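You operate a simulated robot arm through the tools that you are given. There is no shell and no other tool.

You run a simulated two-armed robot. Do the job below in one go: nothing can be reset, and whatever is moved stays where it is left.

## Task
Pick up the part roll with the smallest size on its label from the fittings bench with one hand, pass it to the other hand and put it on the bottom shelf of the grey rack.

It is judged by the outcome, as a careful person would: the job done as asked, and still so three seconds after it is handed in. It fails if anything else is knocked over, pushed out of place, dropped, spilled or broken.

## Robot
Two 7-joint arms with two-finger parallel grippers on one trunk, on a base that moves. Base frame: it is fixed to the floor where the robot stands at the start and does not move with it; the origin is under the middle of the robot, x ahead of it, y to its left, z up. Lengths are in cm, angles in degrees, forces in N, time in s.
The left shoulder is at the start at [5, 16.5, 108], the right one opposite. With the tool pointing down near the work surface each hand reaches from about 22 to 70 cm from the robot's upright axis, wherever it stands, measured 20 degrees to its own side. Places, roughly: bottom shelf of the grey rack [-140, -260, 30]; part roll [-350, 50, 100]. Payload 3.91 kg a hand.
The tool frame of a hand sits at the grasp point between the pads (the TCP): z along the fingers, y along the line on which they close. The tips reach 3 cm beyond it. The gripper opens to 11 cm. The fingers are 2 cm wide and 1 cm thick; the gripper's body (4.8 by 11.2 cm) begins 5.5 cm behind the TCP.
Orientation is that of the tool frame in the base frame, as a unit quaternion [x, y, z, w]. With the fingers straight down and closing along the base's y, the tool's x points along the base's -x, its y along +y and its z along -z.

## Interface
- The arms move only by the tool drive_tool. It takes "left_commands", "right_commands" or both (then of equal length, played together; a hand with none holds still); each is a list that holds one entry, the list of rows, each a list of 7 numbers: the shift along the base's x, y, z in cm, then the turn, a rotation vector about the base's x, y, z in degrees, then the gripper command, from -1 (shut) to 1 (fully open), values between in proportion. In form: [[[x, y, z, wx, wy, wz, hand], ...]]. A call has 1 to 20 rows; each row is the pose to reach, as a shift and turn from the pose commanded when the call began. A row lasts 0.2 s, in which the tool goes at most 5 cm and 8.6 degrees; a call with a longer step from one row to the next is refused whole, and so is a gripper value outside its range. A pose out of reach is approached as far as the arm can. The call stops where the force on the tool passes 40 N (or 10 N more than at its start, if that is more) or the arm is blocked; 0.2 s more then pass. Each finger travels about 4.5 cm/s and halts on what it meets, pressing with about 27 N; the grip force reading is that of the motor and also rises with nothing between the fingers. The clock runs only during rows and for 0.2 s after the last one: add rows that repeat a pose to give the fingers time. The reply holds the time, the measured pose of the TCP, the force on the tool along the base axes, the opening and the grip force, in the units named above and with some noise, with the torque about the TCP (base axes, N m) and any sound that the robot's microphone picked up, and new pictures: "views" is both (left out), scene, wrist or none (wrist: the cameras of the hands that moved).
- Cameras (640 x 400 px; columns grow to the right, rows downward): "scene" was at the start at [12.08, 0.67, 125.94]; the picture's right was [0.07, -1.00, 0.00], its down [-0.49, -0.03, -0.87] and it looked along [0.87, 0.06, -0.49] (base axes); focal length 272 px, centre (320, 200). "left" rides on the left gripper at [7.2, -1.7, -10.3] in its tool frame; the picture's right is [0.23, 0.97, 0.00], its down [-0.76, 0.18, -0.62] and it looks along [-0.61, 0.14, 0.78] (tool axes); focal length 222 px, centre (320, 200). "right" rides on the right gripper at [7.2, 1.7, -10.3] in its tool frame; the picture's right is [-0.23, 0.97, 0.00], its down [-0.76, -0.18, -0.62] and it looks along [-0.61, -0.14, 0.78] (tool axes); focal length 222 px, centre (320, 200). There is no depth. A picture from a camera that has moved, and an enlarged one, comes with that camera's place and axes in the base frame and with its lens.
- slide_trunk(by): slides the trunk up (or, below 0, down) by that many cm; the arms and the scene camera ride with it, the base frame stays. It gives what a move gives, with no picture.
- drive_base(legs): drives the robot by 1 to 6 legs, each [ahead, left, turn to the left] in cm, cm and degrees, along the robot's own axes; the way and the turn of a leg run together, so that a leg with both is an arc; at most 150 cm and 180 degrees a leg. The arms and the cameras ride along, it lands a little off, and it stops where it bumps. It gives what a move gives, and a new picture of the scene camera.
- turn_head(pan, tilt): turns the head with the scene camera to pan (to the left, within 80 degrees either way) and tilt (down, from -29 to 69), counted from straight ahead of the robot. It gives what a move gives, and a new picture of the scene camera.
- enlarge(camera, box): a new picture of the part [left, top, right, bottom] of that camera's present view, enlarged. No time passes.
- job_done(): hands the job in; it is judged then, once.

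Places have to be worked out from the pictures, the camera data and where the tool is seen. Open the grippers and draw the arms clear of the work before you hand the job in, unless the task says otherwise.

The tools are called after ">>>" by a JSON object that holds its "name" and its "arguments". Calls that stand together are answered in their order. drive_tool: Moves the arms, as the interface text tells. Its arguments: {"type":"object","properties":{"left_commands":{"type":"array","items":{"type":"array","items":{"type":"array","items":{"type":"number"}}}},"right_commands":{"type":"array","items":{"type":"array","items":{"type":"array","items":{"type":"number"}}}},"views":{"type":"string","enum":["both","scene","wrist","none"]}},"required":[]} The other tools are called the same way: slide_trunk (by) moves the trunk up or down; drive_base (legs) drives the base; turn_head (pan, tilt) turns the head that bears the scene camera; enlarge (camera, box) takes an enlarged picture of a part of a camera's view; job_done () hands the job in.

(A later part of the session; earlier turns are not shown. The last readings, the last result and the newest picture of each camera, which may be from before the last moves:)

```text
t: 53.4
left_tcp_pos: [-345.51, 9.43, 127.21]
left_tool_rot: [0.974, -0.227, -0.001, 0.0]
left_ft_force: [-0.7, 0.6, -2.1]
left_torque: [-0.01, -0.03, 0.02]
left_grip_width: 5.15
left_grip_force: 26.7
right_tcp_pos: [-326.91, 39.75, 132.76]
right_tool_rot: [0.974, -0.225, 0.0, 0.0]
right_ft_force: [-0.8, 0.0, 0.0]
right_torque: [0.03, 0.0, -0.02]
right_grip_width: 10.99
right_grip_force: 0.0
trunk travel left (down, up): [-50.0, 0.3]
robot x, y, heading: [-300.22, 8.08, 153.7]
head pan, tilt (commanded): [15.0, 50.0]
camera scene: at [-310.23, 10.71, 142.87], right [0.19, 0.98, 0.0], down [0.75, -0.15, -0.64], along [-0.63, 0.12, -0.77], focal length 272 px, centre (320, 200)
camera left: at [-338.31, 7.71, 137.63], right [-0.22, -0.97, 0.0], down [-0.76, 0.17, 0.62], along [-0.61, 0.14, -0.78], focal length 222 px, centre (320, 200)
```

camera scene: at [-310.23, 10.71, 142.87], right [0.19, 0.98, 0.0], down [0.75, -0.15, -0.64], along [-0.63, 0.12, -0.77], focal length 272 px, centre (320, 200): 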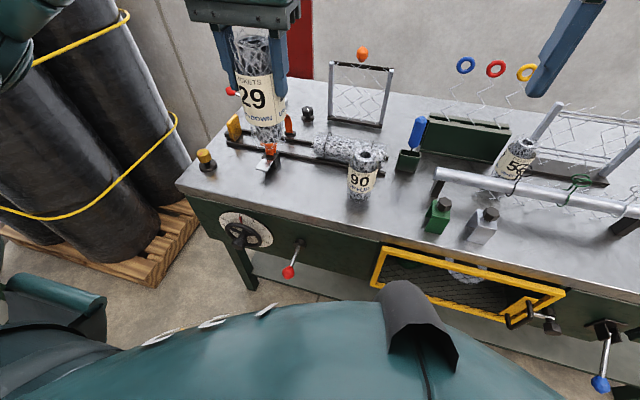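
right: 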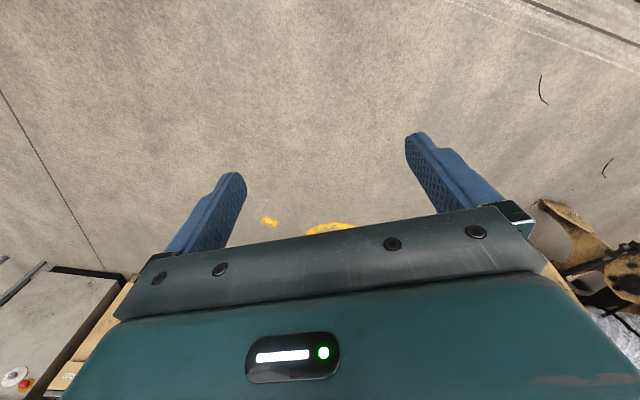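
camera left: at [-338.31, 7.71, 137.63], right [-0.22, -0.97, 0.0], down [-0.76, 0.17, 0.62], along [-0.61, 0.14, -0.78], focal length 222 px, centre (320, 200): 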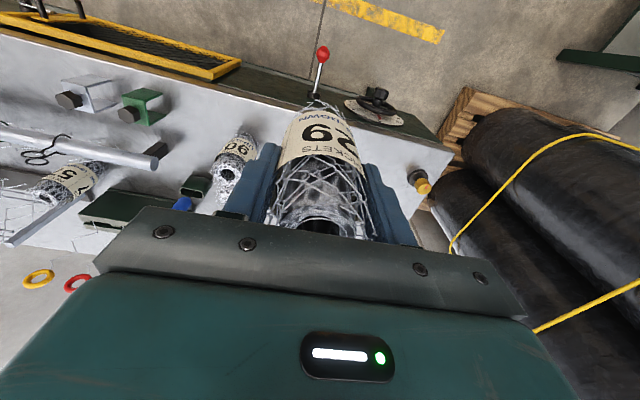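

The roll is held securely over the bench, clear of everything. I back the robot away from the bench into the open floor for the handover.

>>> {"name": "drive_base", "arguments": {"legs": [[-75, 0, 0]]}}

>>> {"name": "turn_head", "arguments": {"pan": 0, "tilt": 30}}

```text
t: 57.4
left_tcp_pos: [-279.02, -23.07, 127.22]
left_tool_rot: [0.973, -0.229, 0.0, 0.0]
left_ft_force: [0.2, 0.3, -1.6]
left_torque: [0.02, 0.03, 0.0]
left_grip_width: 5.15
left_grip_force: 26.8
right_tcp_pos: [-260.12, 7.14, 132.84]
right_tool_rot: [0.973, -0.229, 0.0, -0.001]
right_ft_force: [-0.8, 0.5, -0.1]
right_torque: [-0.04, 0.04, 0.02]
right_grip_width: 10.98
right_grip_force: 0.1
trunk travel left (down, up): [-50.0, 0.3]
robot x, y, heading: [-233.57, -24.79, 153.5]
head pan, tilt (commanded): [15.0, 50.0]
camera scene: at [-243.7, -22.13, 142.86], right [0.2, 0.98, 0.0], down [0.75, -0.15, -0.64], along [-0.63, 0.13, -0.77], focal length 272 px, centre (320, 200)
```

scene: 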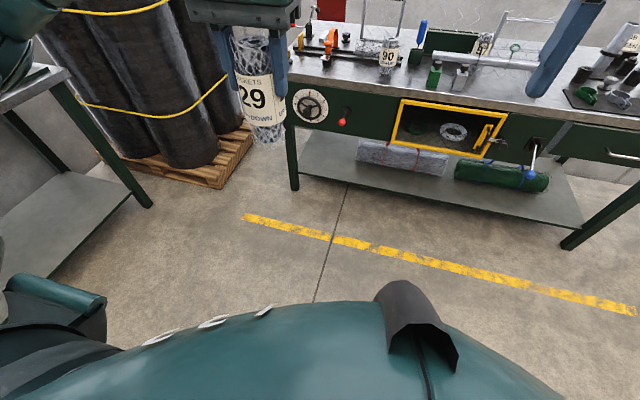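

```text
t: 58.2
left_tcp_pos: [-279.18, -23.11, 127.25]
left_tool_rot: [0.973, -0.23, 0.0, 0.0]
left_ft_force: [-0.7, -0.6, -1.9]
left_torque: [0.01, -0.03, -0.01]
left_grip_width: 5.16
left_grip_force: 27.4
right_tcp_pos: [-260.23, 7.02, 132.77]
right_tool_rot: [0.973, -0.229, 0.001, 0.0]
right_ft_force: [-0.8, 0.1, -0.9]
right_torque: [0.01, 0.03, 0.0]
right_grip_width: 11.04
right_grip_force: 0.0
trunk travel left (down, up): [-50.0, 0.3]
robot x, y, heading: [-233.67, -24.65, 153.6]
head pan, tilt (commanded): [0.0, 30.0]
camera scene: at [-244.28, -19.62, 145.81], right [0.45, 0.89, 0.0], down [0.45, -0.22, -0.87], along [-0.77, 0.39, -0.5], focal length 272 px, centre (320, 200)
```

scene: 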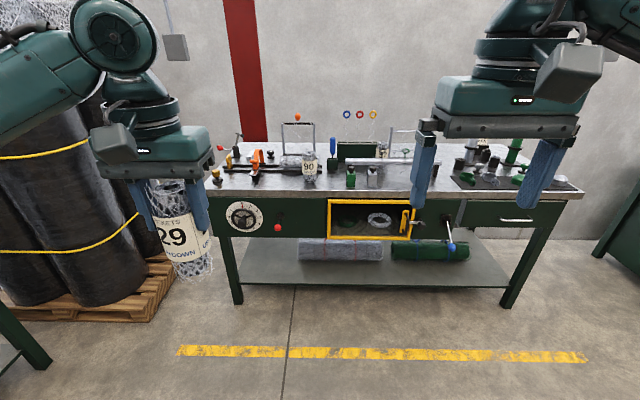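

Clear floor around. Now I set up the handover: left hand brings the roll to the robot's centreline (54 ahead, 4 left, z 122, yawed 20°), while the right hand lowers and tilts its fingers forward‑down on its own side.

>>> {"name": "drive_tool", "arguments": {"left_commands": [[[-0.6, 2.4, -0.6, 0, 0, 2.5, -1], [-1.2, 4.8, -1.3, 0, 0, 5, -1], [-1.8, 7.1, -2, 0, 0, 7.5, -1], [-2.3, 9.5, -2.6, 0, 0, 10, -1], [-2.9, 11.8, -3.3, 0, 0, 12.5, -1], [-3.5, 14.2, -3.9, 0, 0, 15, -1], [-4.1, 16.6, -4.6, 0, 0, 17.5, -1], [-4.6, 18.9, -5.2, 0, 0, 20, -1], [-4.6, 18.9, -5.2, 0, 0, 20, -1]]], "right_commands": [[[-0.15, 0.3, -2.2, 1.8, 6.0, 2.3, 0.8], [-0.3, 0.5, -4.4, 3.6, 12.0, 4.7, 0.8], [-0.45, 0.8, -6.6, 5.4, 18.1, 7.0, 0.8], [-0.6, 1.1, -8.8, 7.2, 24.1, 9.4, 0.8], [-0.75, 1.3, -11, 8.9, 30.1, 11.7, 0.8], [-0.9, 1.6, -13.2, 10.7, 36.2, 14.0, 0.8], [-1.05, 1.9, -15.4, 12.5, 42.2, 16.4, 0.8], [-1.2, 2.1, -17.6, 14.3, 48.2, 18.7, 0.8], [-1.2, 2.1, -17.6, 14.3, 48.2, 18.7, 0.8]]], "views": "both"}}

```text
t: 60.2
left_tcp_pos: [-283.77, -4.19, 122.19]
left_tool_rot: [0.998, -0.056, 0.0, 0.0]
left_ft_force: [-0.8, 0.7, -1.2]
left_torque: [0.0, -0.01, 0.04]
left_grip_width: 5.13
left_grip_force: 27.0
right_tcp_pos: [-262.59, 9.67, 115.23]
right_tool_rot: [0.905, -0.051, -0.422, -0.024]
right_ft_force: [0.1, -0.1, -0.4]
right_torque: [-0.02, 0.03, -0.01]
right_grip_width: 9.87
right_grip_force: 0.1
right hand out of reach, approached as far as the arm can: row 8, 9
trunk travel left (down, up): [-50.0, 0.3]
robot x, y, heading: [-233.67, -25.03, 153.4]
head pan, tilt (commanded): [0.0, 30.0]
camera scene: at [-244.29, -19.68, 145.82], right [0.45, 0.89, 0.0], down [0.45, -0.22, -0.87], along [-0.77, 0.39, -0.5], focal length 272 px, centre (320, 200)
camera right: at [-250.35, 6.66, 116.17], right [-0.25, -0.95, 0.17], down [0.01, 0.18, 0.98], along [-0.97, 0.25, -0.04], focal length 222 px, centre (320, 200)
camera left: at [-276.34, -3.49, 132.56], right [0.12, -0.99, 0.0], down [-0.78, -0.09, 0.62], along [-0.62, -0.07, -0.78], focal length 222 px, centre (320, 200)
```

scene: 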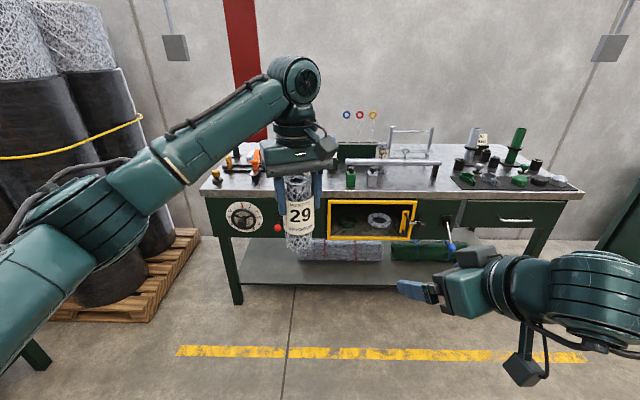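
right: 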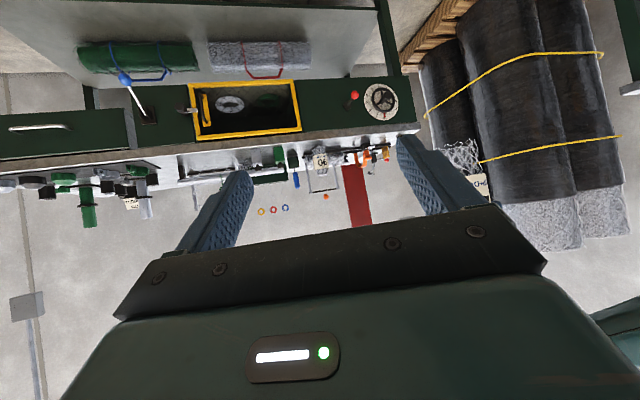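
left: 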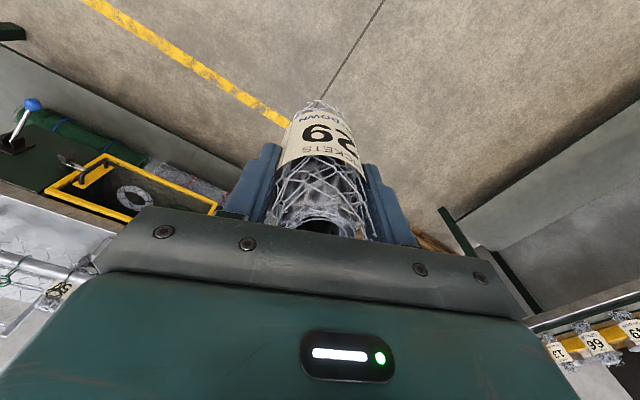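

The right hand reached its tilted pose (41 ahead, 18 right, z 115). I now bring it behind the roll, about 11 cm short of it, on the line of its fingers.

>>> {"name": "drive_tool", "arguments": {"right_commands": [[[-2.1, -3, 0, 0, 0, 0, 0.8], [-4.2, -6, 0, 0, 0, 0, 0.8], [-6.3, -9, 0, 0, 0, 0, 0.8], [-8.4, -12, 0, 0, 0, 0, 0.8], [-10.4, -15, 0, 0, 0, 0, 0.8], [-10.4, -15, 0, 0, 0, 0, 0.8]]], "views": "both"}}

```text
t: 61.6
left_tcp_pos: [-283.6, -4.35, 122.27]
left_tool_rot: [0.998, -0.056, 0.0, 0.0]
left_ft_force: [-0.8, -0.2, -1.2]
left_torque: [-0.05, -0.01, 0.0]
left_grip_width: 5.15
left_grip_force: 27.4
right_tcp_pos: [-273.0, -5.22, 115.15]
right_tool_rot: [0.905, -0.051, -0.422, -0.023]
right_ft_force: [0.6, 1.1, 0.6]
right_torque: [-0.01, 0.01, 0.0]
right_grip_width: 9.9
right_grip_force: 0.0
trunk travel left (down, up): [-50.0, 0.3]
robot x, y, heading: [-233.48, -25.51, 153.5]
head pan, tilt (commanded): [0.0, 30.0]
camera scene: at [-244.23, -19.56, 145.82], right [0.45, 0.89, 0.0], down [0.45, -0.22, -0.87], along [-0.77, 0.39, -0.5], focal length 272 px, centre (320, 200)
camera right: at [-260.79, -8.4, 116.22], right [-0.26, -0.95, 0.17], down [0.01, 0.18, 0.98], along [-0.97, 0.25, -0.04], focal length 222 px, centre (320, 200)
```

scene: 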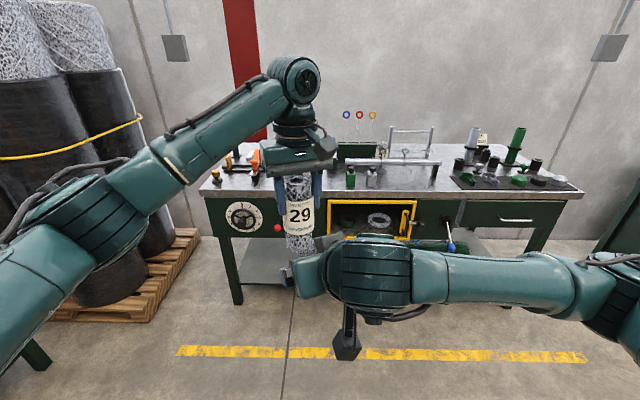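
right: 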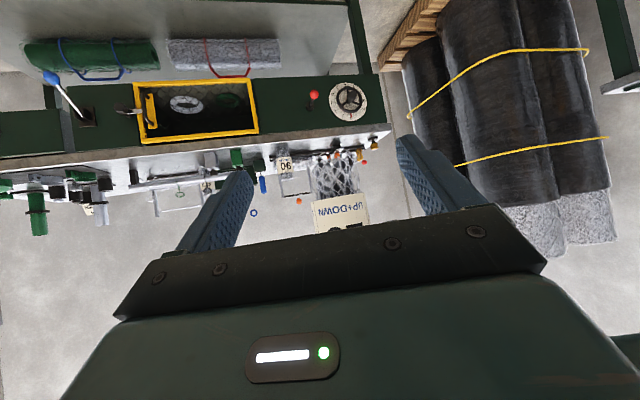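

The roll appears between the right fingers; I enlarge the wrist view to check the alignment before moving in.

>>> {"name": "enlarge", "arguments": {"camera": "right", "box": [220, 110, 460, 260]}}

>>> {"name": "enlarge", "arguments": {"camera": "scene", "box": [230, 120, 430, 320]}}

```text
2.67 times, centred on (340, 185) of right
camera zoom: at [-260.79, -8.4, 116.22], right [-0.26, -0.95, 0.17], down [0.01, 0.18, 0.98], along [-0.97, 0.25, -0.04], focal length 592 px, centre (267, 240)
```

zoom: 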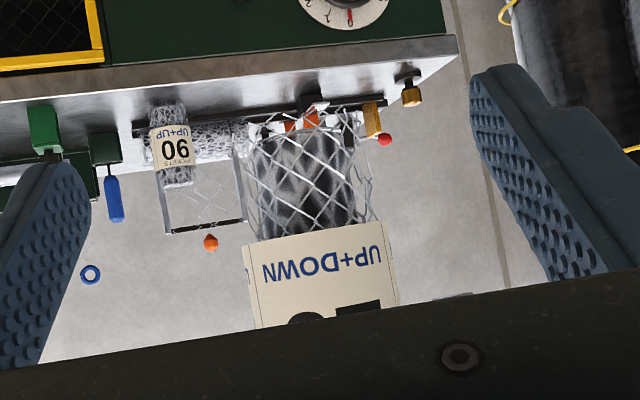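

```text
2.00 times, centred on (330, 220) of scene
camera zoom: at [-244.23, -19.56, 145.82], right [0.45, 0.89, 0.0], down [0.45, -0.22, -0.87], along [-0.77, 0.39, -0.5], focal length 544 px, centre (300, 160)
```

zoom: 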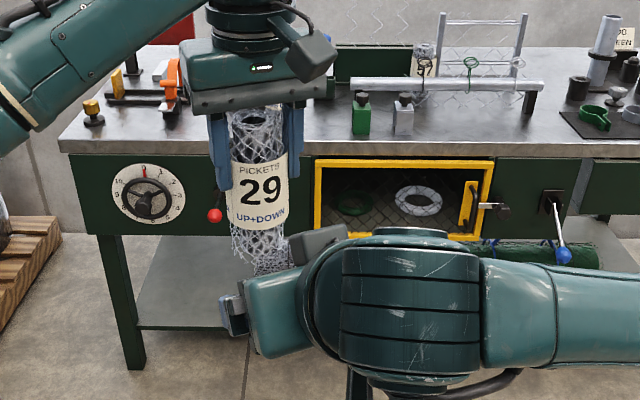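

Alignment is within a couple of mm. I advance the right hand horizontally about 9.3 cm so its open fingers straddle the roll's lower part.

>>> {"name": "drive_tool", "arguments": {"right_commands": [[[-2, 0.2, 0, 0, 0, 0, 0.8], [-4, 0.5, 0, 0, 0, 0, 0.8], [-6, 0.7, 0, 0, 0, 0, 0.8], [-7.8, 0.9, 0, 0, 0, 0, 0.8], [-9.3, 1.07, 0, 0, 0, 0, 0.8], [-9.3, 1.07, 0, 0, 0, 0, 0.8]]], "views": "both"}}

>>> {"name": "enlarge", "arguments": {"camera": "right", "box": [180, 90, 480, 270]}}

```text
t: 63.0
left_tcp_pos: [-283.73, -4.35, 122.18]
left_tool_rot: [0.998, -0.057, 0.0, 0.0]
left_ft_force: [-0.9, -0.4, -1.0]
left_torque: [0.02, 0.0, 0.03]
left_grip_width: 5.14
left_grip_force: 26.7
right_tcp_pos: [-282.19, -4.28, 115.02]
right_tool_rot: [0.905, -0.051, -0.422, -0.023]
right_ft_force: [0.2, -0.1, 0.2]
right_torque: [0.01, 0.01, 0.0]
right_grip_width: 9.9
right_grip_force: 0.1
trunk travel left (down, up): [-50.0, 0.3]
robot x, y, heading: [-233.54, -24.65, 153.2]
head pan, tilt (commanded): [0.0, 30.0]
camera scene: at [-244.26, -19.61, 145.81], right [0.45, 0.89, 0.0], down [0.45, -0.22, -0.87], along [-0.77, 0.39, -0.5], focal length 272 px, centre (320, 200)
camera right: at [-270.06, -7.29, 116.1], right [-0.26, -0.95, 0.17], down [0.01, 0.18, 0.98], along [-0.97, 0.25, -0.04], focal length 222 px, centre (320, 200)
```

scene: 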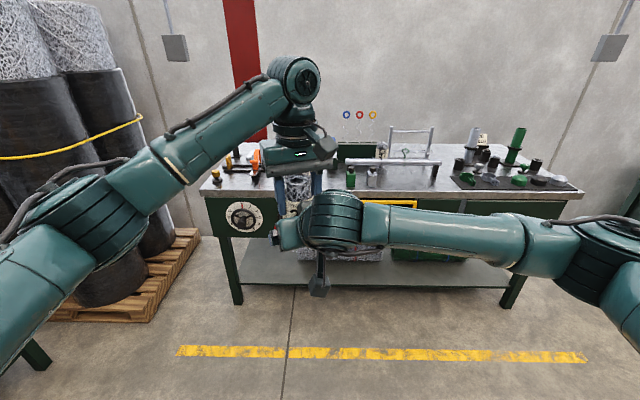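
right: 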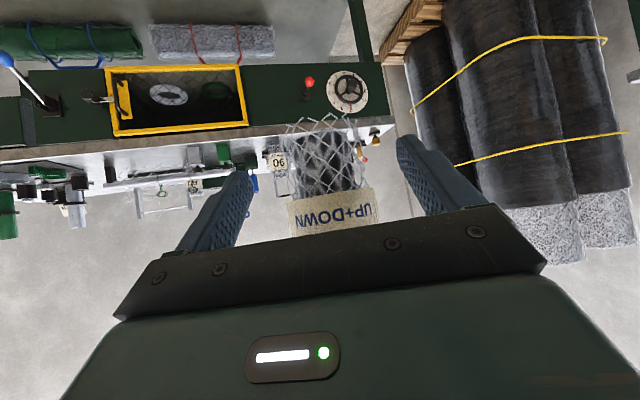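

```text
2.13 times, centred on (330, 180) of right
camera zoom: at [-270.06, -7.29, 116.1], right [-0.26, -0.95, 0.17], down [0.01, 0.18, 0.98], along [-0.97, 0.25, -0.04], focal length 474 px, centre (299, 243)
```

zoom: 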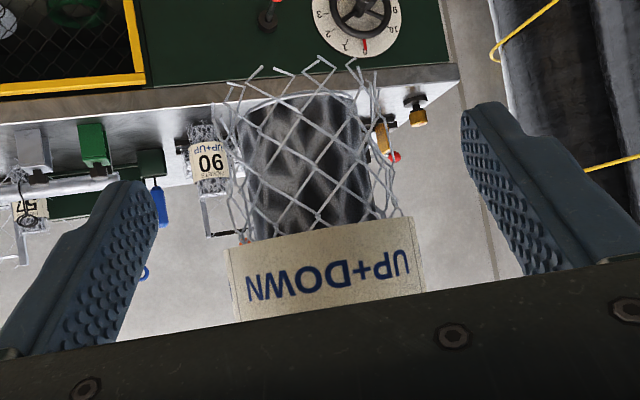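

The roll sits centred between the right fingers with no contact. I close the right gripper while the left keeps holding.

>>> {"name": "drive_tool", "arguments": {"right_commands": [[[0, 0, 0, 0, 0, 0, 0.3], [0, 0, 0, 0, 0, 0, 0], [0, 0, 0, 0, 0, 0, -0.5], [0, 0, 0, 0, 0, 0, -1], [0, 0, 0, 0, 0, 0, -1], [0, 0, 0, 0, 0, 0, -1], [0, 0, 0, 0, 0, 0, -1]]], "views": "wrist"}}

```text
t: 64.7
left_tcp_pos: [-283.66, -4.21, 122.17]
left_tool_rot: [0.998, -0.058, 0.0, -0.001]
left_ft_force: [2.8, 10.6, -1.3]
left_torque: [0.48, -0.2, 0.14]
left_grip_width: 5.13
left_grip_force: 27.9
right_tcp_pos: [-282.2, -4.29, 115.06]
right_tool_rot: [0.905, -0.05, -0.423, -0.022]
right_ft_force: [-3.3, -11.3, -0.2]
right_torque: [0.37, -0.02, 0.0]
right_grip_width: 5.12
right_grip_force: 26.8
trunk travel left (down, up): [-50.0, 0.3]
robot x, y, heading: [-233.53, -24.89, 153.4]
head pan, tilt (commanded): [0.0, 30.0]
camera right: at [-270.04, -7.38, 116.11], right [-0.25, -0.95, 0.18], down [0.01, 0.18, 0.98], along [-0.97, 0.25, -0.04], focal length 222 px, centre (320, 200)
```

right: 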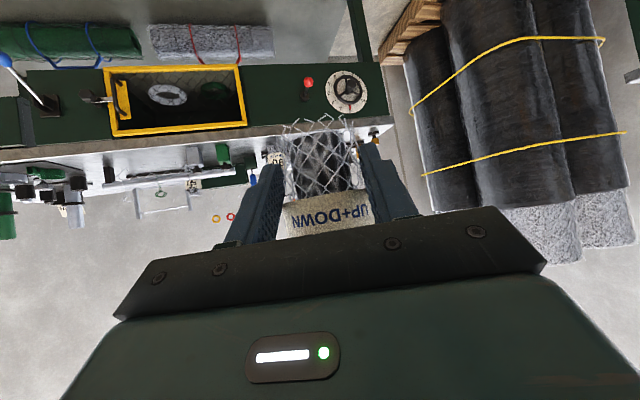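

Both hands hold it, with an 11 N sideways preload between them; I ease it by shifting the right hand a few millimetres toward -y.

>>> {"name": "drive_tool", "arguments": {"right_commands": [[[0, -0.15, 0, 0, 0, 0, -1], [-0.05, -0.3, 0, 0, 0, 0, -1], [-0.05, -0.3, 0, 0, 0, 0, -1]]], "views": "none"}}

```text
t: 65.5
left_tcp_pos: [-283.67, -4.32, 122.14]
left_tool_rot: [0.998, -0.056, 0.001, 0.001]
left_ft_force: [-0.1, 6.5, 0.0]
left_torque: [0.65, -0.38, -0.1]
left_grip_width: 5.15
left_grip_force: 26.9
right_tcp_pos: [-282.35, -4.36, 114.96]
right_tool_rot: [0.905, -0.052, -0.422, -0.025]
right_ft_force: [-0.4, -5.9, -0.1]
right_torque: [-0.23, 0.41, 0.19]
right_grip_width: 5.11
right_grip_force: 27.2
trunk travel left (down, up): [-50.0, 0.3]
robot x, y, heading: [-233.82, -24.86, 153.3]
head pan, tilt (commanded): [0.0, 30.0]
```

The preload dropped to 6 N; one more small shift.

>>> {"name": "drive_tool", "arguments": {"right_commands": [[[0, -0.15, 0, 0, 0, 0, -1], [0, -0.3, 0, 0, 0, 0, -1], [0, -0.3, 0, 0, 0, 0, -1]]], "views": "none"}}

```text
t: 66.2
left_tcp_pos: [-283.82, -4.31, 122.03]
left_tool_rot: [0.998, -0.056, 0.0, 0.001]
left_ft_force: [1.9, -4.4, -3.0]
left_torque: [0.18, -0.01, -0.04]
left_grip_width: 5.14
left_grip_force: 26.7
right_tcp_pos: [-282.3, -4.47, 115.03]
right_tool_rot: [0.904, -0.053, -0.423, -0.025]
right_ft_force: [-1.4, 4.9, 0.6]
right_torque: [-0.52, -0.16, -0.02]
right_grip_width: 5.1
right_grip_force: 27.7
trunk travel left (down, up): [-50.0, 0.3]
robot x, y, heading: [-233.32, -25.44, 153.6]
head pan, tilt (commanded): [0.0, 30.0]
```

Load is now only about 5 N the other way, close to balanced. I open the left gripper moderately, the right keeps holding.

>>> {"name": "drive_tool", "arguments": {"left_commands": [[[0, 0, 0, 0, 0, 0, 0.1], [0, 0, 0, 0, 0, 0, 0.3], [0, 0, 0, 0, 0, 0, 0.45], [0, 0, 0, 0, 0, 0, 0.45], [0, 0, 0, 0, 0, 0, 0.45]]], "views": "both"}}

```text
t: 67.5
left_tcp_pos: [-283.63, -4.28, 122.22]
left_tool_rot: [0.998, -0.057, 0.0, 0.0]
left_ft_force: [1.1, -1.4, 1.2]
left_torque: [0.01, -0.01, 0.0]
left_grip_width: 7.95
left_grip_force: 0.1
right_tcp_pos: [-282.29, -4.65, 115.03]
right_tool_rot: [0.905, -0.052, -0.422, -0.024]
right_ft_force: [-0.1, -0.4, 0.2]
right_torque: [0.0, 0.01, -0.02]
right_grip_width: 5.12
right_grip_force: 26.3
trunk travel left (down, up): [-50.0, 0.3]
robot x, y, heading: [-233.37, -24.68, 153.3]
head pan, tilt (commanded): [0.0, 30.0]
camera scene: at [-244.28, -19.62, 145.81], right [0.45, 0.89, 0.0], down [0.45, -0.22, -0.87], along [-0.77, 0.39, -0.5], focal length 272 px, centre (320, 200)
camera left: at [-276.31, -3.45, 132.56], right [0.12, -0.99, 0.0], down [-0.78, -0.09, 0.62], along [-0.62, -0.07, -0.78], focal length 222 px, centre (320, 200)
```

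scene: 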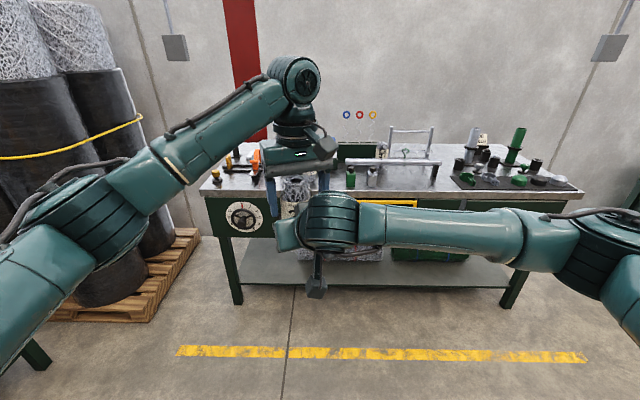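
left: 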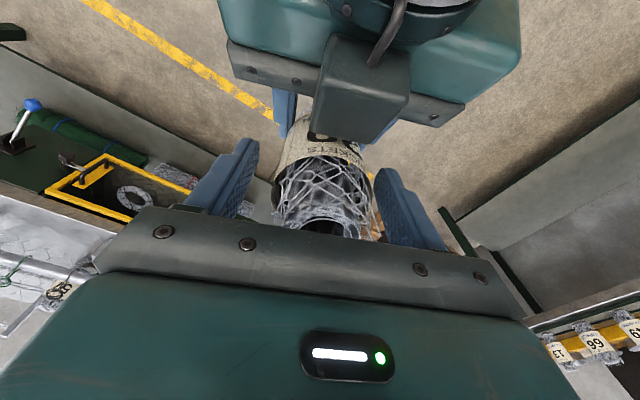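

The right hand holds the roll alone now (left force near zero, right steady). I lift the left hand straight up off the roll, then move it away to the left.

>>> {"name": "drive_tool", "arguments": {"left_commands": [[[0, 0, 1.5, 0, 0, 0, 0.45], [0, 0, 3.5, 0, 0, 0, 0.45], [0, 0, 6, 0, 0, 0, 0.45], [0, 0, 8.5, 0, 0, 0, 0.45], [0, 0, 11, 0, 0, 0, 0.45], [0, 0, 13, 0, 0, 0, 0.45]]], "views": "both"}}

```text
t: 68.8
left_tcp_pos: [-283.74, -4.31, 135.1]
left_tool_rot: [0.998, -0.057, 0.0, 0.0]
left_ft_force: [-0.4, 0.0, 0.5]
left_torque: [-0.03, 0.01, -0.01]
left_grip_width: 7.99
left_grip_force: 0.1
right_tcp_pos: [-282.22, -4.6, 114.96]
right_tool_rot: [0.905, -0.052, -0.422, -0.024]
right_ft_force: [0.0, -0.2, -0.5]
right_torque: [0.02, -0.04, 0.01]
right_grip_width: 5.12
right_grip_force: 26.8
trunk travel left (down, up): [-50.0, 0.3]
robot x, y, heading: [-233.71, -25.23, 153.5]
head pan, tilt (commanded): [0.0, 30.0]
camera scene: at [-244.23, -19.61, 145.81], right [0.45, 0.89, 0.0], down [0.45, -0.22, -0.87], along [-0.77, 0.39, -0.5], focal length 272 px, centre (320, 200)
camera left: at [-276.22, -3.44, 145.54], right [0.12, -0.99, 0.0], down [-0.78, -0.09, 0.62], along [-0.62, -0.07, -0.78], focal length 222 px, centre (320, 200)
```

scene: 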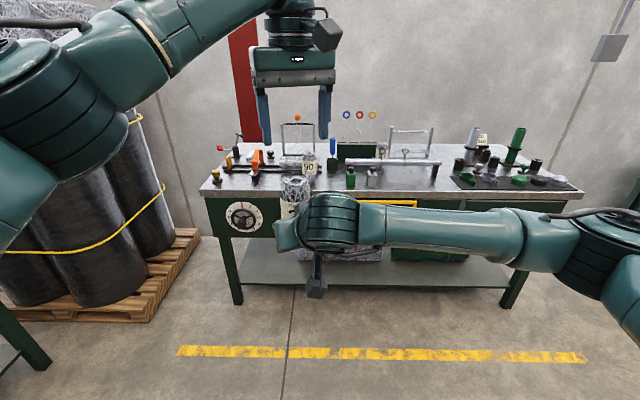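
left: 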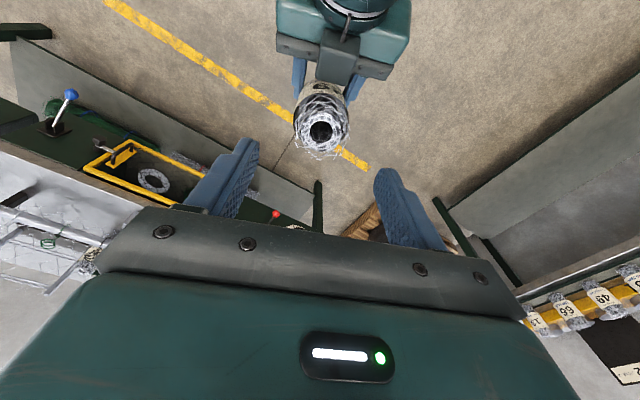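

The roll is held upright by the right hand alone. I move the left hand back to its own side, and bring the right hand with the roll closer and to the right, straightening its yaw.

>>> {"name": "drive_tool", "arguments": {"left_commands": [[[0.8, -3.2, 0, 0, 0, -3.3, 0.45], [1.6, -6.4, 0, 0, 0, -6.6, 0.45], [2.5, -9.6, 0, 0, 0, -10, 0.45], [3.3, -12.8, 0, 0, 0, -13.3, 0.45], [4.1, -16, 0, 0, 0, -16.6, 0.45], [4.9, -19.2, 0, 0, 0, -20, 0.45]]], "views": "scene"}}

```text
t: 70.2
left_tcp_pos: [-278.8, -23.59, 135.13]
left_tool_rot: [0.973, -0.23, -0.001, -0.001]
left_ft_force: [0.2, -0.3, -0.4]
left_torque: [0.0, 0.02, 0.01]
left_grip_width: 7.99
left_grip_force: 0.0
right_tcp_pos: [-282.33, -4.77, 115.02]
right_tool_rot: [0.905, -0.051, -0.422, -0.024]
right_ft_force: [0.6, -0.8, 0.1]
right_torque: [0.0, -0.05, 0.0]
right_grip_width: 5.1
right_grip_force: 27.1
trunk travel left (down, up): [-50.0, 0.3]
robot x, y, heading: [-233.96, -25.16, 153.3]
head pan, tilt (commanded): [0.0, 30.0]
camera scene: at [-244.24, -19.73, 145.82], right [0.45, 0.89, 0.0], down [0.45, -0.22, -0.87], along [-0.77, 0.39, -0.5], focal length 272 px, centre (320, 200)
```

scene: 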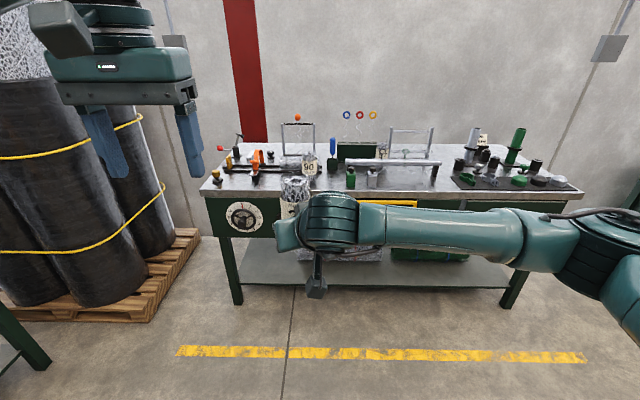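

Left hand is away. Now the right hand with the roll goes to its own side with fingers pointing straight ahead.

>>> {"name": "drive_tool", "arguments": {"right_commands": [[[1.5, 2.1, 0, 0, 0, -3, -1], [3, 4.3, 0, 0, 0, -6, -1], [4.5, 6.4, 0, 0, 0, -9, -1], [6, 8.6, 0, 0, 0, -12, -1], [7.5, 10.7, 0, 0, 0, -15, -1], [9, 12.9, 0, 0, 0, -18, -1], [10.3, 15, 0, 0, 0, -20, -1], [10.3, 15, 0, 0, 0, -20, -1]]], "views": "both"}}

```text
t: 72.0
left_tcp_pos: [-278.87, -23.39, 135.17]
left_tool_rot: [0.973, -0.229, 0.0, 0.0]
left_ft_force: [0.4, -0.4, -1.1]
left_torque: [0.03, 0.0, 0.0]
left_grip_width: 7.99
left_grip_force: 0.1
right_tcp_pos: [-272.03, 10.26, 115.22]
right_tool_rot: [0.882, -0.208, -0.411, -0.096]
right_ft_force: [0.4, 0.3, -0.4]
right_torque: [-0.02, 0.01, 0.0]
right_grip_width: 5.12
right_grip_force: 27.2
trunk travel left (down, up): [-50.0, 0.3]
robot x, y, heading: [-233.71, -25.13, 153.5]
head pan, tilt (commanded): [0.0, 30.0]
camera scene: at [-244.3, -19.64, 145.81], right [0.45, 0.89, 0.0], down [0.45, -0.22, -0.87], along [-0.77, 0.39, -0.5], focal length 272 px, centre (320, 200)
camera right: at [-261.73, 3.23, 116.19], right [-0.57, -0.81, 0.17], down [0.07, 0.16, 0.98], along [-0.82, 0.57, -0.04], focal length 222 px, centre (320, 200)
```

scene: 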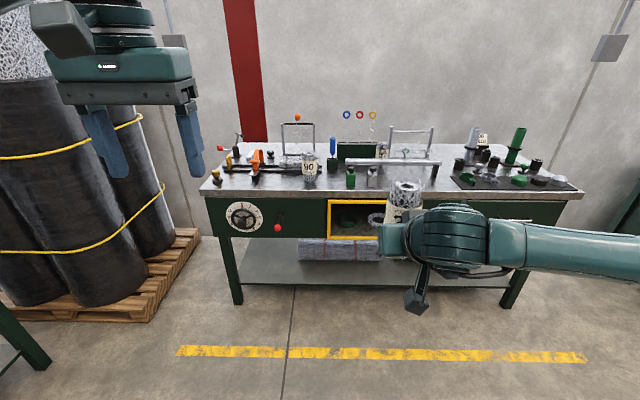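
right: 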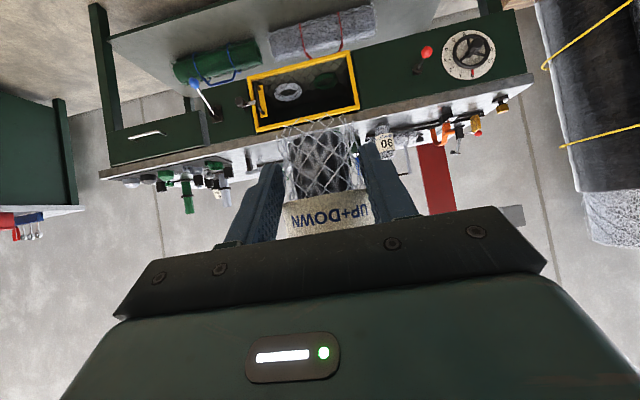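

All clear within the turning radius. I turn left to face the rack side of the room and look.

>>> {"name": "drive_base", "arguments": {"legs": [[0, 0, 100]]}}

>>> {"name": "turn_head", "arguments": {"pan": 30, "tilt": 20}}

```text
t: 76.7
left_tcp_pos: [-226.69, -69.77, 135.05]
left_tool_rot: [0.797, 0.604, 0.001, 0.0]
left_ft_force: [-0.6, 0.3, -0.9]
left_torque: [0.0, -0.01, 0.03]
left_grip_width: 7.97
left_grip_force: 0.1
right_tcp_pos: [-261.12, -69.48, 115.13]
right_tool_rot: [0.723, 0.547, -0.336, 0.254]
right_ft_force: [-0.3, 0.5, 0.1]
right_torque: [0.02, -0.01, 0.04]
right_grip_width: 5.11
right_grip_force: 26.5
trunk travel left (down, up): [-50.0, 0.3]
robot x, y, heading: [-233.1, -25.17, -105.7]
head pan, tilt (commanded): [0.0, 30.0]
camera scene: at [-236.79, -36.52, 145.81], right [-0.96, 0.27, 0.0], down [0.14, 0.48, -0.87], along [-0.23, -0.83, -0.5], focal length 272 px, centre (320, 200)
```

scene: 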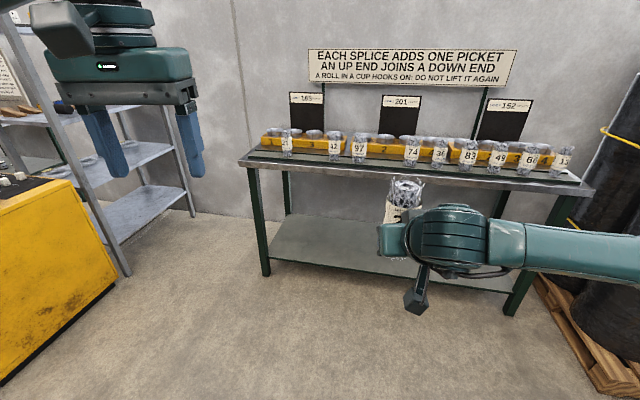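

```text
t: 77.7
left_tcp_pos: [-226.72, -69.74, 135.14]
left_tool_rot: [0.797, 0.604, -0.001, 0.0]
left_ft_force: [0.7, -0.1, -0.1]
left_torque: [0.0, -0.01, -0.01]
left_grip_width: 8.0
left_grip_force: 0.0
right_tcp_pos: [-261.26, -69.55, 115.18]
right_tool_rot: [0.722, 0.548, -0.336, 0.256]
right_ft_force: [-0.8, 0.3, -0.3]
right_torque: [0.06, 0.03, -0.01]
right_grip_width: 5.13
right_grip_force: 27.0
trunk travel left (down, up): [-50.0, 0.3]
robot x, y, heading: [-233.85, -24.7, -105.7]
head pan, tilt (commanded): [30.0, 20.0]
camera scene: at [-232.06, -36.84, 147.42], right [-0.97, -0.25, 0.0], down [-0.08, 0.33, -0.94], along [0.23, -0.91, -0.34], focal length 272 px, centre (320, 200)
```

scene: 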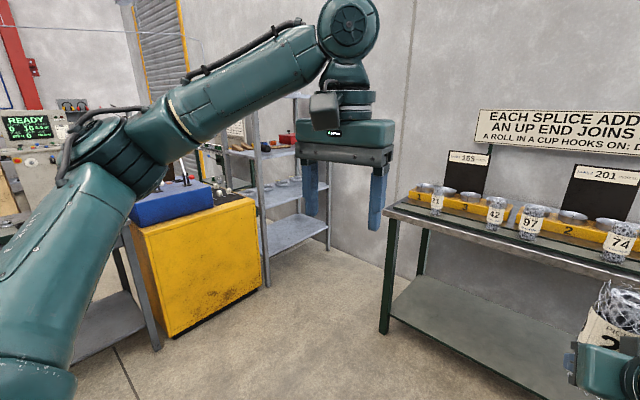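

The rack is the grey one on the left: its front face runs roughly from upright [-140,-210] to [-177,-282], facing back toward me, with a ~100 cm corridor to the splice bench. I check how far my right elbow sticks out before driving.

>>> {"name": "turn_head", "arguments": {"pan": -50, "tilt": 35}}

>>> {"name": "turn_head", "arguments": {"pan": 45, "tilt": 25}}

```text
t: 79.2
left_tcp_pos: [-226.75, -69.74, 135.18]
left_tool_rot: [0.797, 0.604, 0.0, 0.0]
left_ft_force: [0.2, -0.2, -0.1]
left_torque: [0.0, -0.03, 0.01]
left_grip_width: 7.97
left_grip_force: 0.0
right_tcp_pos: [-261.06, -69.35, 115.16]
right_tool_rot: [0.722, 0.547, -0.337, 0.256]
right_ft_force: [0.6, -0.2, -0.3]
right_torque: [0.04, -0.01, 0.0]
right_grip_width: 5.13
right_grip_force: 27.3
trunk travel left (down, up): [-50.0, 0.3]
robot x, y, heading: [-233.44, -25.2, -105.7]
head pan, tilt (commanded): [-50.0, 35.0]
camera scene: at [-242.38, -31.44, 145.04], right [-0.41, 0.91, 0.0], down [0.52, 0.24, -0.82], along [-0.75, -0.34, -0.57], focal length 272 px, centre (320, 200)
```

scene: 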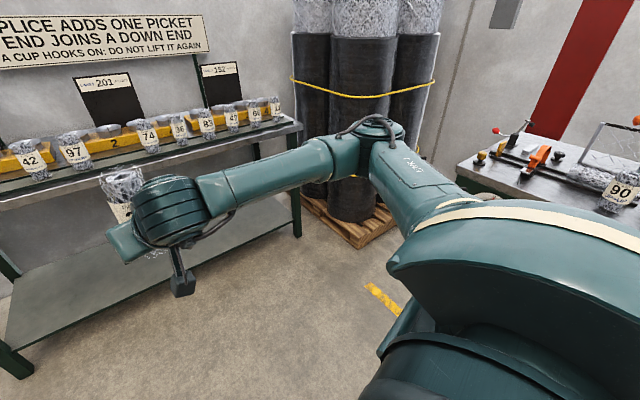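

```text
t: 80.9
left_tcp_pos: [-226.73, -69.79, 135.13]
left_tool_rot: [0.797, 0.604, 0.001, 0.0]
left_ft_force: [-0.2, -0.4, 0.4]
left_torque: [0.0, -0.01, 0.03]
left_grip_width: 7.97
left_grip_force: 0.1
right_tcp_pos: [-261.16, -69.53, 115.14]
right_tool_rot: [0.722, 0.548, -0.336, 0.256]
right_ft_force: [0.1, 0.4, 0.3]
right_torque: [0.0, -0.01, 0.01]
right_grip_width: 5.12
right_grip_force: 27.5
trunk travel left (down, up): [-50.0, 0.3]
robot x, y, heading: [-233.47, -24.83, -105.9]
head pan, tilt (commanded): [45.0, 25.0]
camera scene: at [-229.85, -35.85, 146.61], right [-0.87, -0.49, 0.0], down [-0.21, 0.37, -0.91], along [0.44, -0.79, -0.42], focal length 272 px, centre (320, 200)
```

scene: 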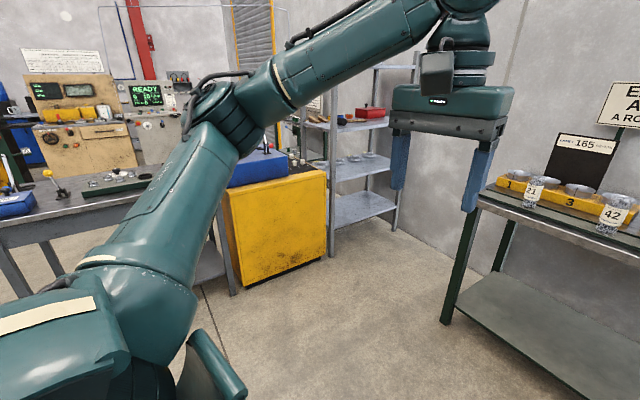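

Elbow is about 50 cm right of the axis. I enlarge the rack region to see its shelves.

>>> {"name": "enlarge", "arguments": {"camera": "scene", "box": [280, 60, 440, 260]}}

```text
2.00 times, centred on (360, 160) of scene
camera zoom: at [-229.85, -35.85, 146.61], right [-0.87, -0.49, 0.0], down [-0.21, 0.37, -0.91], along [0.44, -0.79, -0.42], focal length 544 px, centre (240, 280)
```

zoom: 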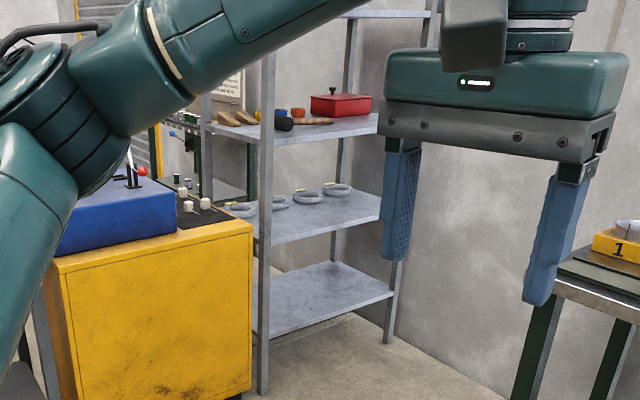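

Rack: bottom shelf (z≈29) is empty, next shelf at ≈72, front face from [-143,-212] to [-180,-281]. Before going there I tuck the left hand back toward the robot so it stays clear of the cabinet.

>>> {"name": "drive_tool", "arguments": {"left_commands": [[[2.8, 1.9, 1, 0, 0, 0, 0.45], [5.6, 3.8, 2, 0, 0, 0, 0.45], [8.4, 5.7, 3, 0, 0, 0, 0.45], [11.2, 7.6, 4, 0, 0, 0, 0.45], [14.1, 9.5, 5, 0, 0, 0, 0.45], [14.1, 9.5, 5, 0, 0, 0, 0.45]]], "views": "scene"}}

```text
t: 82.3
left_tcp_pos: [-212.48, -60.42, 140.11]
left_tool_rot: [0.797, 0.604, 0.0, -0.001]
left_ft_force: [0.4, -0.6, -0.1]
left_torque: [0.01, 0.01, 0.03]
left_grip_width: 7.99
left_grip_force: 0.1
right_tcp_pos: [-261.24, -69.56, 115.18]
right_tool_rot: [0.723, 0.547, -0.336, 0.254]
right_ft_force: [0.2, -0.7, -0.1]
right_torque: [0.04, -0.01, 0.0]
right_grip_width: 5.11
right_grip_force: 26.6
trunk travel left (down, up): [-50.0, 0.3]
robot x, y, heading: [-233.78, -25.11, -105.6]
head pan, tilt (commanded): [45.0, 25.0]
camera scene: at [-229.89, -35.93, 146.6], right [-0.87, -0.49, 0.0], down [-0.21, 0.37, -0.91], along [0.44, -0.79, -0.42], focal length 272 px, centre (320, 200)
```

scene: 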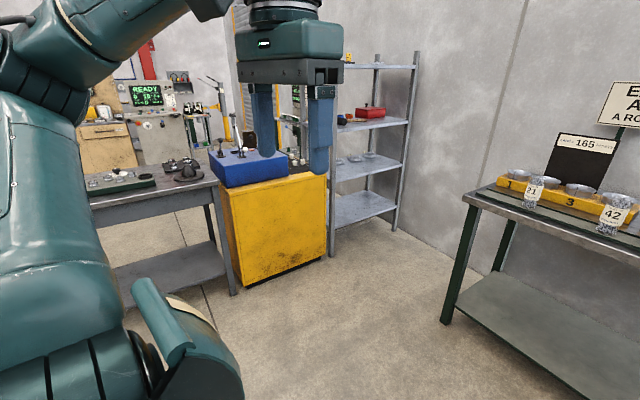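

The view is clear now: cabinet front from [-100,-144] to [-137,-215], flush with the rack; heading to face the rack is about -27.5°. I turn in place to that heading and move diagonally toward a waypoint well in front of the cabinet.

>>> {"name": "drive_base", "arguments": {"legs": [[0, 0, 78], [50, -30, 0], [45, -30, 0]]}}

```text
t: 91.8
left_tcp_pos: [-139.09, -109.32, 140.18]
left_tool_rot: [0.24, 0.971, 0.0, -0.001]
left_ft_force: [-0.5, -0.3, 0.5]
left_torque: [0.03, 0.02, 0.01]
left_grip_width: 7.97
left_grip_force: 0.1
right_tcp_pos: [-140.21, -158.86, 115.16]
right_tool_rot: [0.217, 0.88, -0.1, 0.41]
right_ft_force: [0.0, 0.1, -1.4]
right_torque: [0.02, 0.06, -0.01]
right_grip_width: 5.12
right_grip_force: 27.4
trunk travel left (down, up): [-50.0, 0.3]
robot x, y, heading: [-178.08, -122.38, -27.5]
head pan, tilt (commanded): [45.0, 25.0]
camera scene: at [-166.5, -121.21, 146.61], right [0.3, -0.96, 0.0], down [-0.4, -0.12, -0.91], along [0.87, 0.27, -0.42], focal length 272 px, centre (320, 200)
```

scene: 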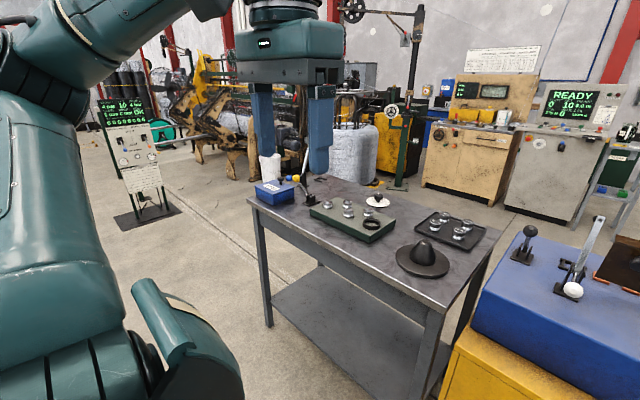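

Robot is at [-178,-122] facing -27.5°. I look toward the rack.

>>> {"name": "turn_head", "arguments": {"pan": -30, "tilt": 35}}

>>> {"name": "turn_head", "arguments": {"pan": -5, "tilt": 40}}

```text
t: 93.2
left_tcp_pos: [-139.1, -109.28, 140.18]
left_tool_rot: [0.24, 0.971, -0.001, 0.0]
left_ft_force: [-1.2, 0.0, -0.2]
left_torque: [-0.01, -0.02, -0.03]
left_grip_width: 7.98
left_grip_force: 0.1
right_tcp_pos: [-140.31, -158.92, 115.28]
right_tool_rot: [0.217, 0.88, -0.101, 0.41]
right_ft_force: [0.9, -0.1, -1.9]
right_torque: [0.05, 0.02, 0.0]
right_grip_width: 5.11
right_grip_force: 26.8
trunk travel left (down, up): [-50.0, 0.3]
robot x, y, heading: [-177.98, -122.58, -27.4]
head pan, tilt (commanded): [-30.0, 35.0]
camera scene: at [-170.61, -131.35, 145.03], right [-0.85, -0.53, 0.0], down [-0.31, 0.48, -0.82], along [0.44, -0.69, -0.57], focal length 272 px, centre (320, 200)
```

scene: 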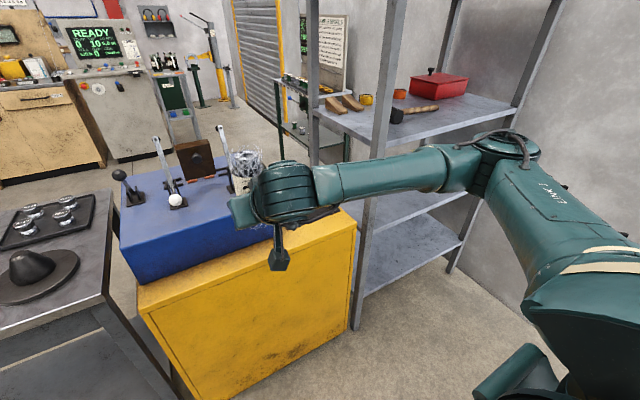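

```text
t: 94.1
left_tcp_pos: [-139.21, -109.25, 140.27]
left_tool_rot: [0.239, 0.971, -0.001, 0.001]
left_ft_force: [-0.7, -0.8, 0.3]
left_torque: [-0.02, -0.03, 0.01]
left_grip_width: 7.99
left_grip_force: 0.1
right_tcp_pos: [-140.35, -158.78, 115.18]
right_tool_rot: [0.218, 0.88, -0.102, 0.41]
right_ft_force: [-0.2, -0.4, -1.7]
right_torque: [0.01, 0.01, 0.0]
right_grip_width: 5.11
right_grip_force: 26.9
trunk travel left (down, up): [-50.0, 0.3]
robot x, y, heading: [-177.88, -122.52, -27.8]
head pan, tilt (commanded): [-5.0, 40.0]
camera scene: at [-168.17, -128.52, 144.28], right [-0.54, -0.84, 0.0], down [-0.54, 0.35, -0.77], along [0.64, -0.42, -0.64], focal length 272 px, centre (320, 200)
```

scene: 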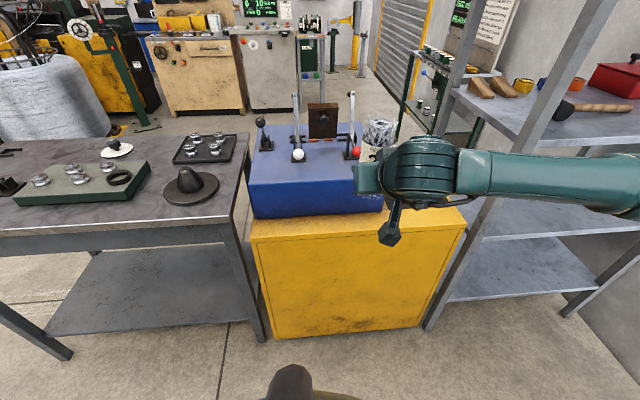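

The plane of cabinet and rack front runs through [-143,-211] with inward heading ≈ -28°, and I'm 73 cm from it with space around. I lower the trunk here in the open before going in.

>>> {"name": "slide_trunk", "arguments": {"by": -45}}

```text
refused: -45 is not a number from -40 to 40
```

The trunk moves at most 40 cm per call, so I lower it by 40.

>>> {"name": "slide_trunk", "arguments": {"by": -40}}

>>> {"name": "turn_head", "arguments": {"pan": -20, "tilt": 30}}

```text
t: 97.9
left_tcp_pos: [-139.17, -109.26, 100.19]
left_tool_rot: [0.239, 0.971, 0.0, 0.0]
left_ft_force: [0.1, -0.2, -0.1]
left_torque: [-0.01, 0.04, 0.0]
left_grip_width: 7.97
left_grip_force: 0.1
right_tcp_pos: [-140.31, -158.8, 75.16]
right_tool_rot: [0.218, 0.879, -0.102, 0.411]
right_ft_force: [0.0, 0.3, -0.8]
right_torque: [0.02, 0.05, 0.03]
right_grip_width: 5.11
right_grip_force: 27.6
trunk travel left (down, up): [-10.0, 40.3]
robot x, y, heading: [-177.93, -122.82, -28.0]
head pan, tilt (commanded): [-5.0, 40.0]
```

```text
t: 98.7
left_tcp_pos: [-139.16, -109.28, 100.15]
left_tool_rot: [0.239, 0.971, 0.0, 0.0]
left_ft_force: [-0.6, 0.1, 0.6]
left_torque: [0.04, 0.0, 0.01]
left_grip_width: 7.98
left_grip_force: 0.1
right_tcp_pos: [-140.36, -158.83, 75.17]
right_tool_rot: [0.217, 0.88, -0.101, 0.411]
right_ft_force: [-0.2, 0.0, -0.5]
right_torque: [-0.01, 0.06, 0.01]
right_grip_width: 5.11
right_grip_force: 26.9
trunk travel left (down, up): [-10.0, 40.3]
robot x, y, heading: [-177.61, -122.5, -27.9]
head pan, tilt (commanded): [-20.0, 30.0]
camera scene: at [-169.24, -130.6, 105.81], right [-0.74, -0.67, 0.0], down [-0.34, 0.37, -0.87], along [0.58, -0.64, -0.5], focal length 272 px, centre (320, 200)
```

scene: 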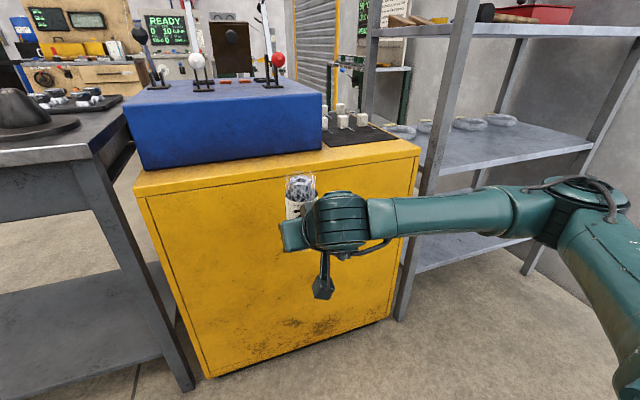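

The rack opening is in view and the bottom shelf looks empty. I lower the right hand with the roll to about z 45, drawing it slightly in.

>>> {"name": "drive_tool", "arguments": {"right_commands": [[[-0.5, 0.1, -3, 0, 0, 0, -1], [-1, 0.2, -6, 0, 0, 0, -1], [-1.5, 0.3, -9, 0, 0, 0, -1], [-2, 0.4, -12, 0, 0, 0, -1], [-2.5, 0.5, -15, 0, 0, 0, -1], [-3, 0.6, -18, 0, 0, 0, -1], [-3.5, 0.7, -21, 0, 0, 0, -1], [-4, 0.8, -24, 0, 0, 0, -1], [-4.5, 0.9, -27, 0, 0, 0, -1], [-5, 1, -30, 0, 0, 0, -1], [-5, 1, -30, 0, 0, 0, -1]]], "views": "both"}}

```text
t: 101.1
left_tcp_pos: [-139.14, -109.33, 99.98]
left_tool_rot: [0.239, 0.971, 0.0, -0.001]
left_ft_force: [-0.2, -0.5, -0.2]
left_torque: [-0.01, -0.01, 0.01]
left_grip_width: 7.97
left_grip_force: 0.1
right_tcp_pos: [-141.18, -154.65, 47.85]
right_tool_rot: [0.225, 0.883, -0.112, 0.398]
right_ft_force: [0.6, 0.1, -2.1]
right_torque: [0.04, 0.02, 0.03]
right_grip_width: 5.09
right_grip_force: 27.0
right hand out of reach, approached as far as the arm can: row 7, 8, 9, 10, 11
trunk travel left (down, up): [-10.0, 40.3]
robot x, y, heading: [-177.91, -122.7, -28.2]
head pan, tilt (commanded): [-20.0, 30.0]
camera scene: at [-169.24, -130.6, 105.81], right [-0.74, -0.67, 0.0], down [-0.34, 0.37, -0.87], along [0.58, -0.64, -0.5], focal length 272 px, centre (320, 200)
camera right: at [-151.4, -146.96, 49.16], right [0.61, 0.78, 0.15], down [-0.05, -0.16, 0.99], along [0.79, -0.6, -0.06], focal length 222 px, centre (320, 200)
```

scene: 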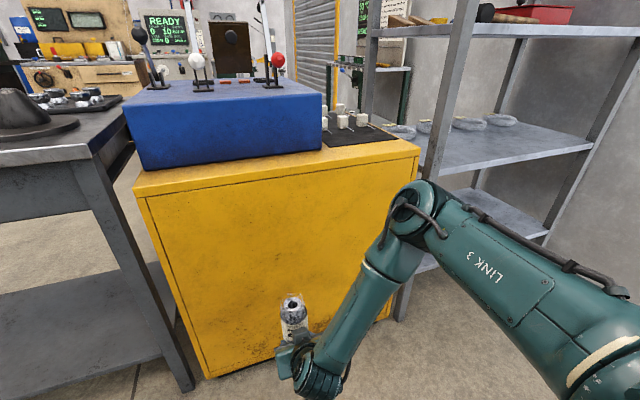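
right: 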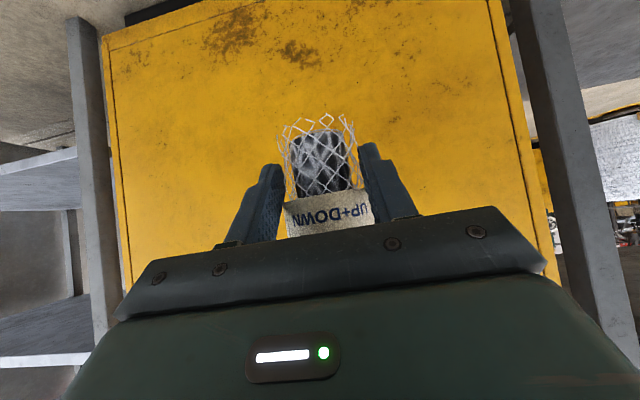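

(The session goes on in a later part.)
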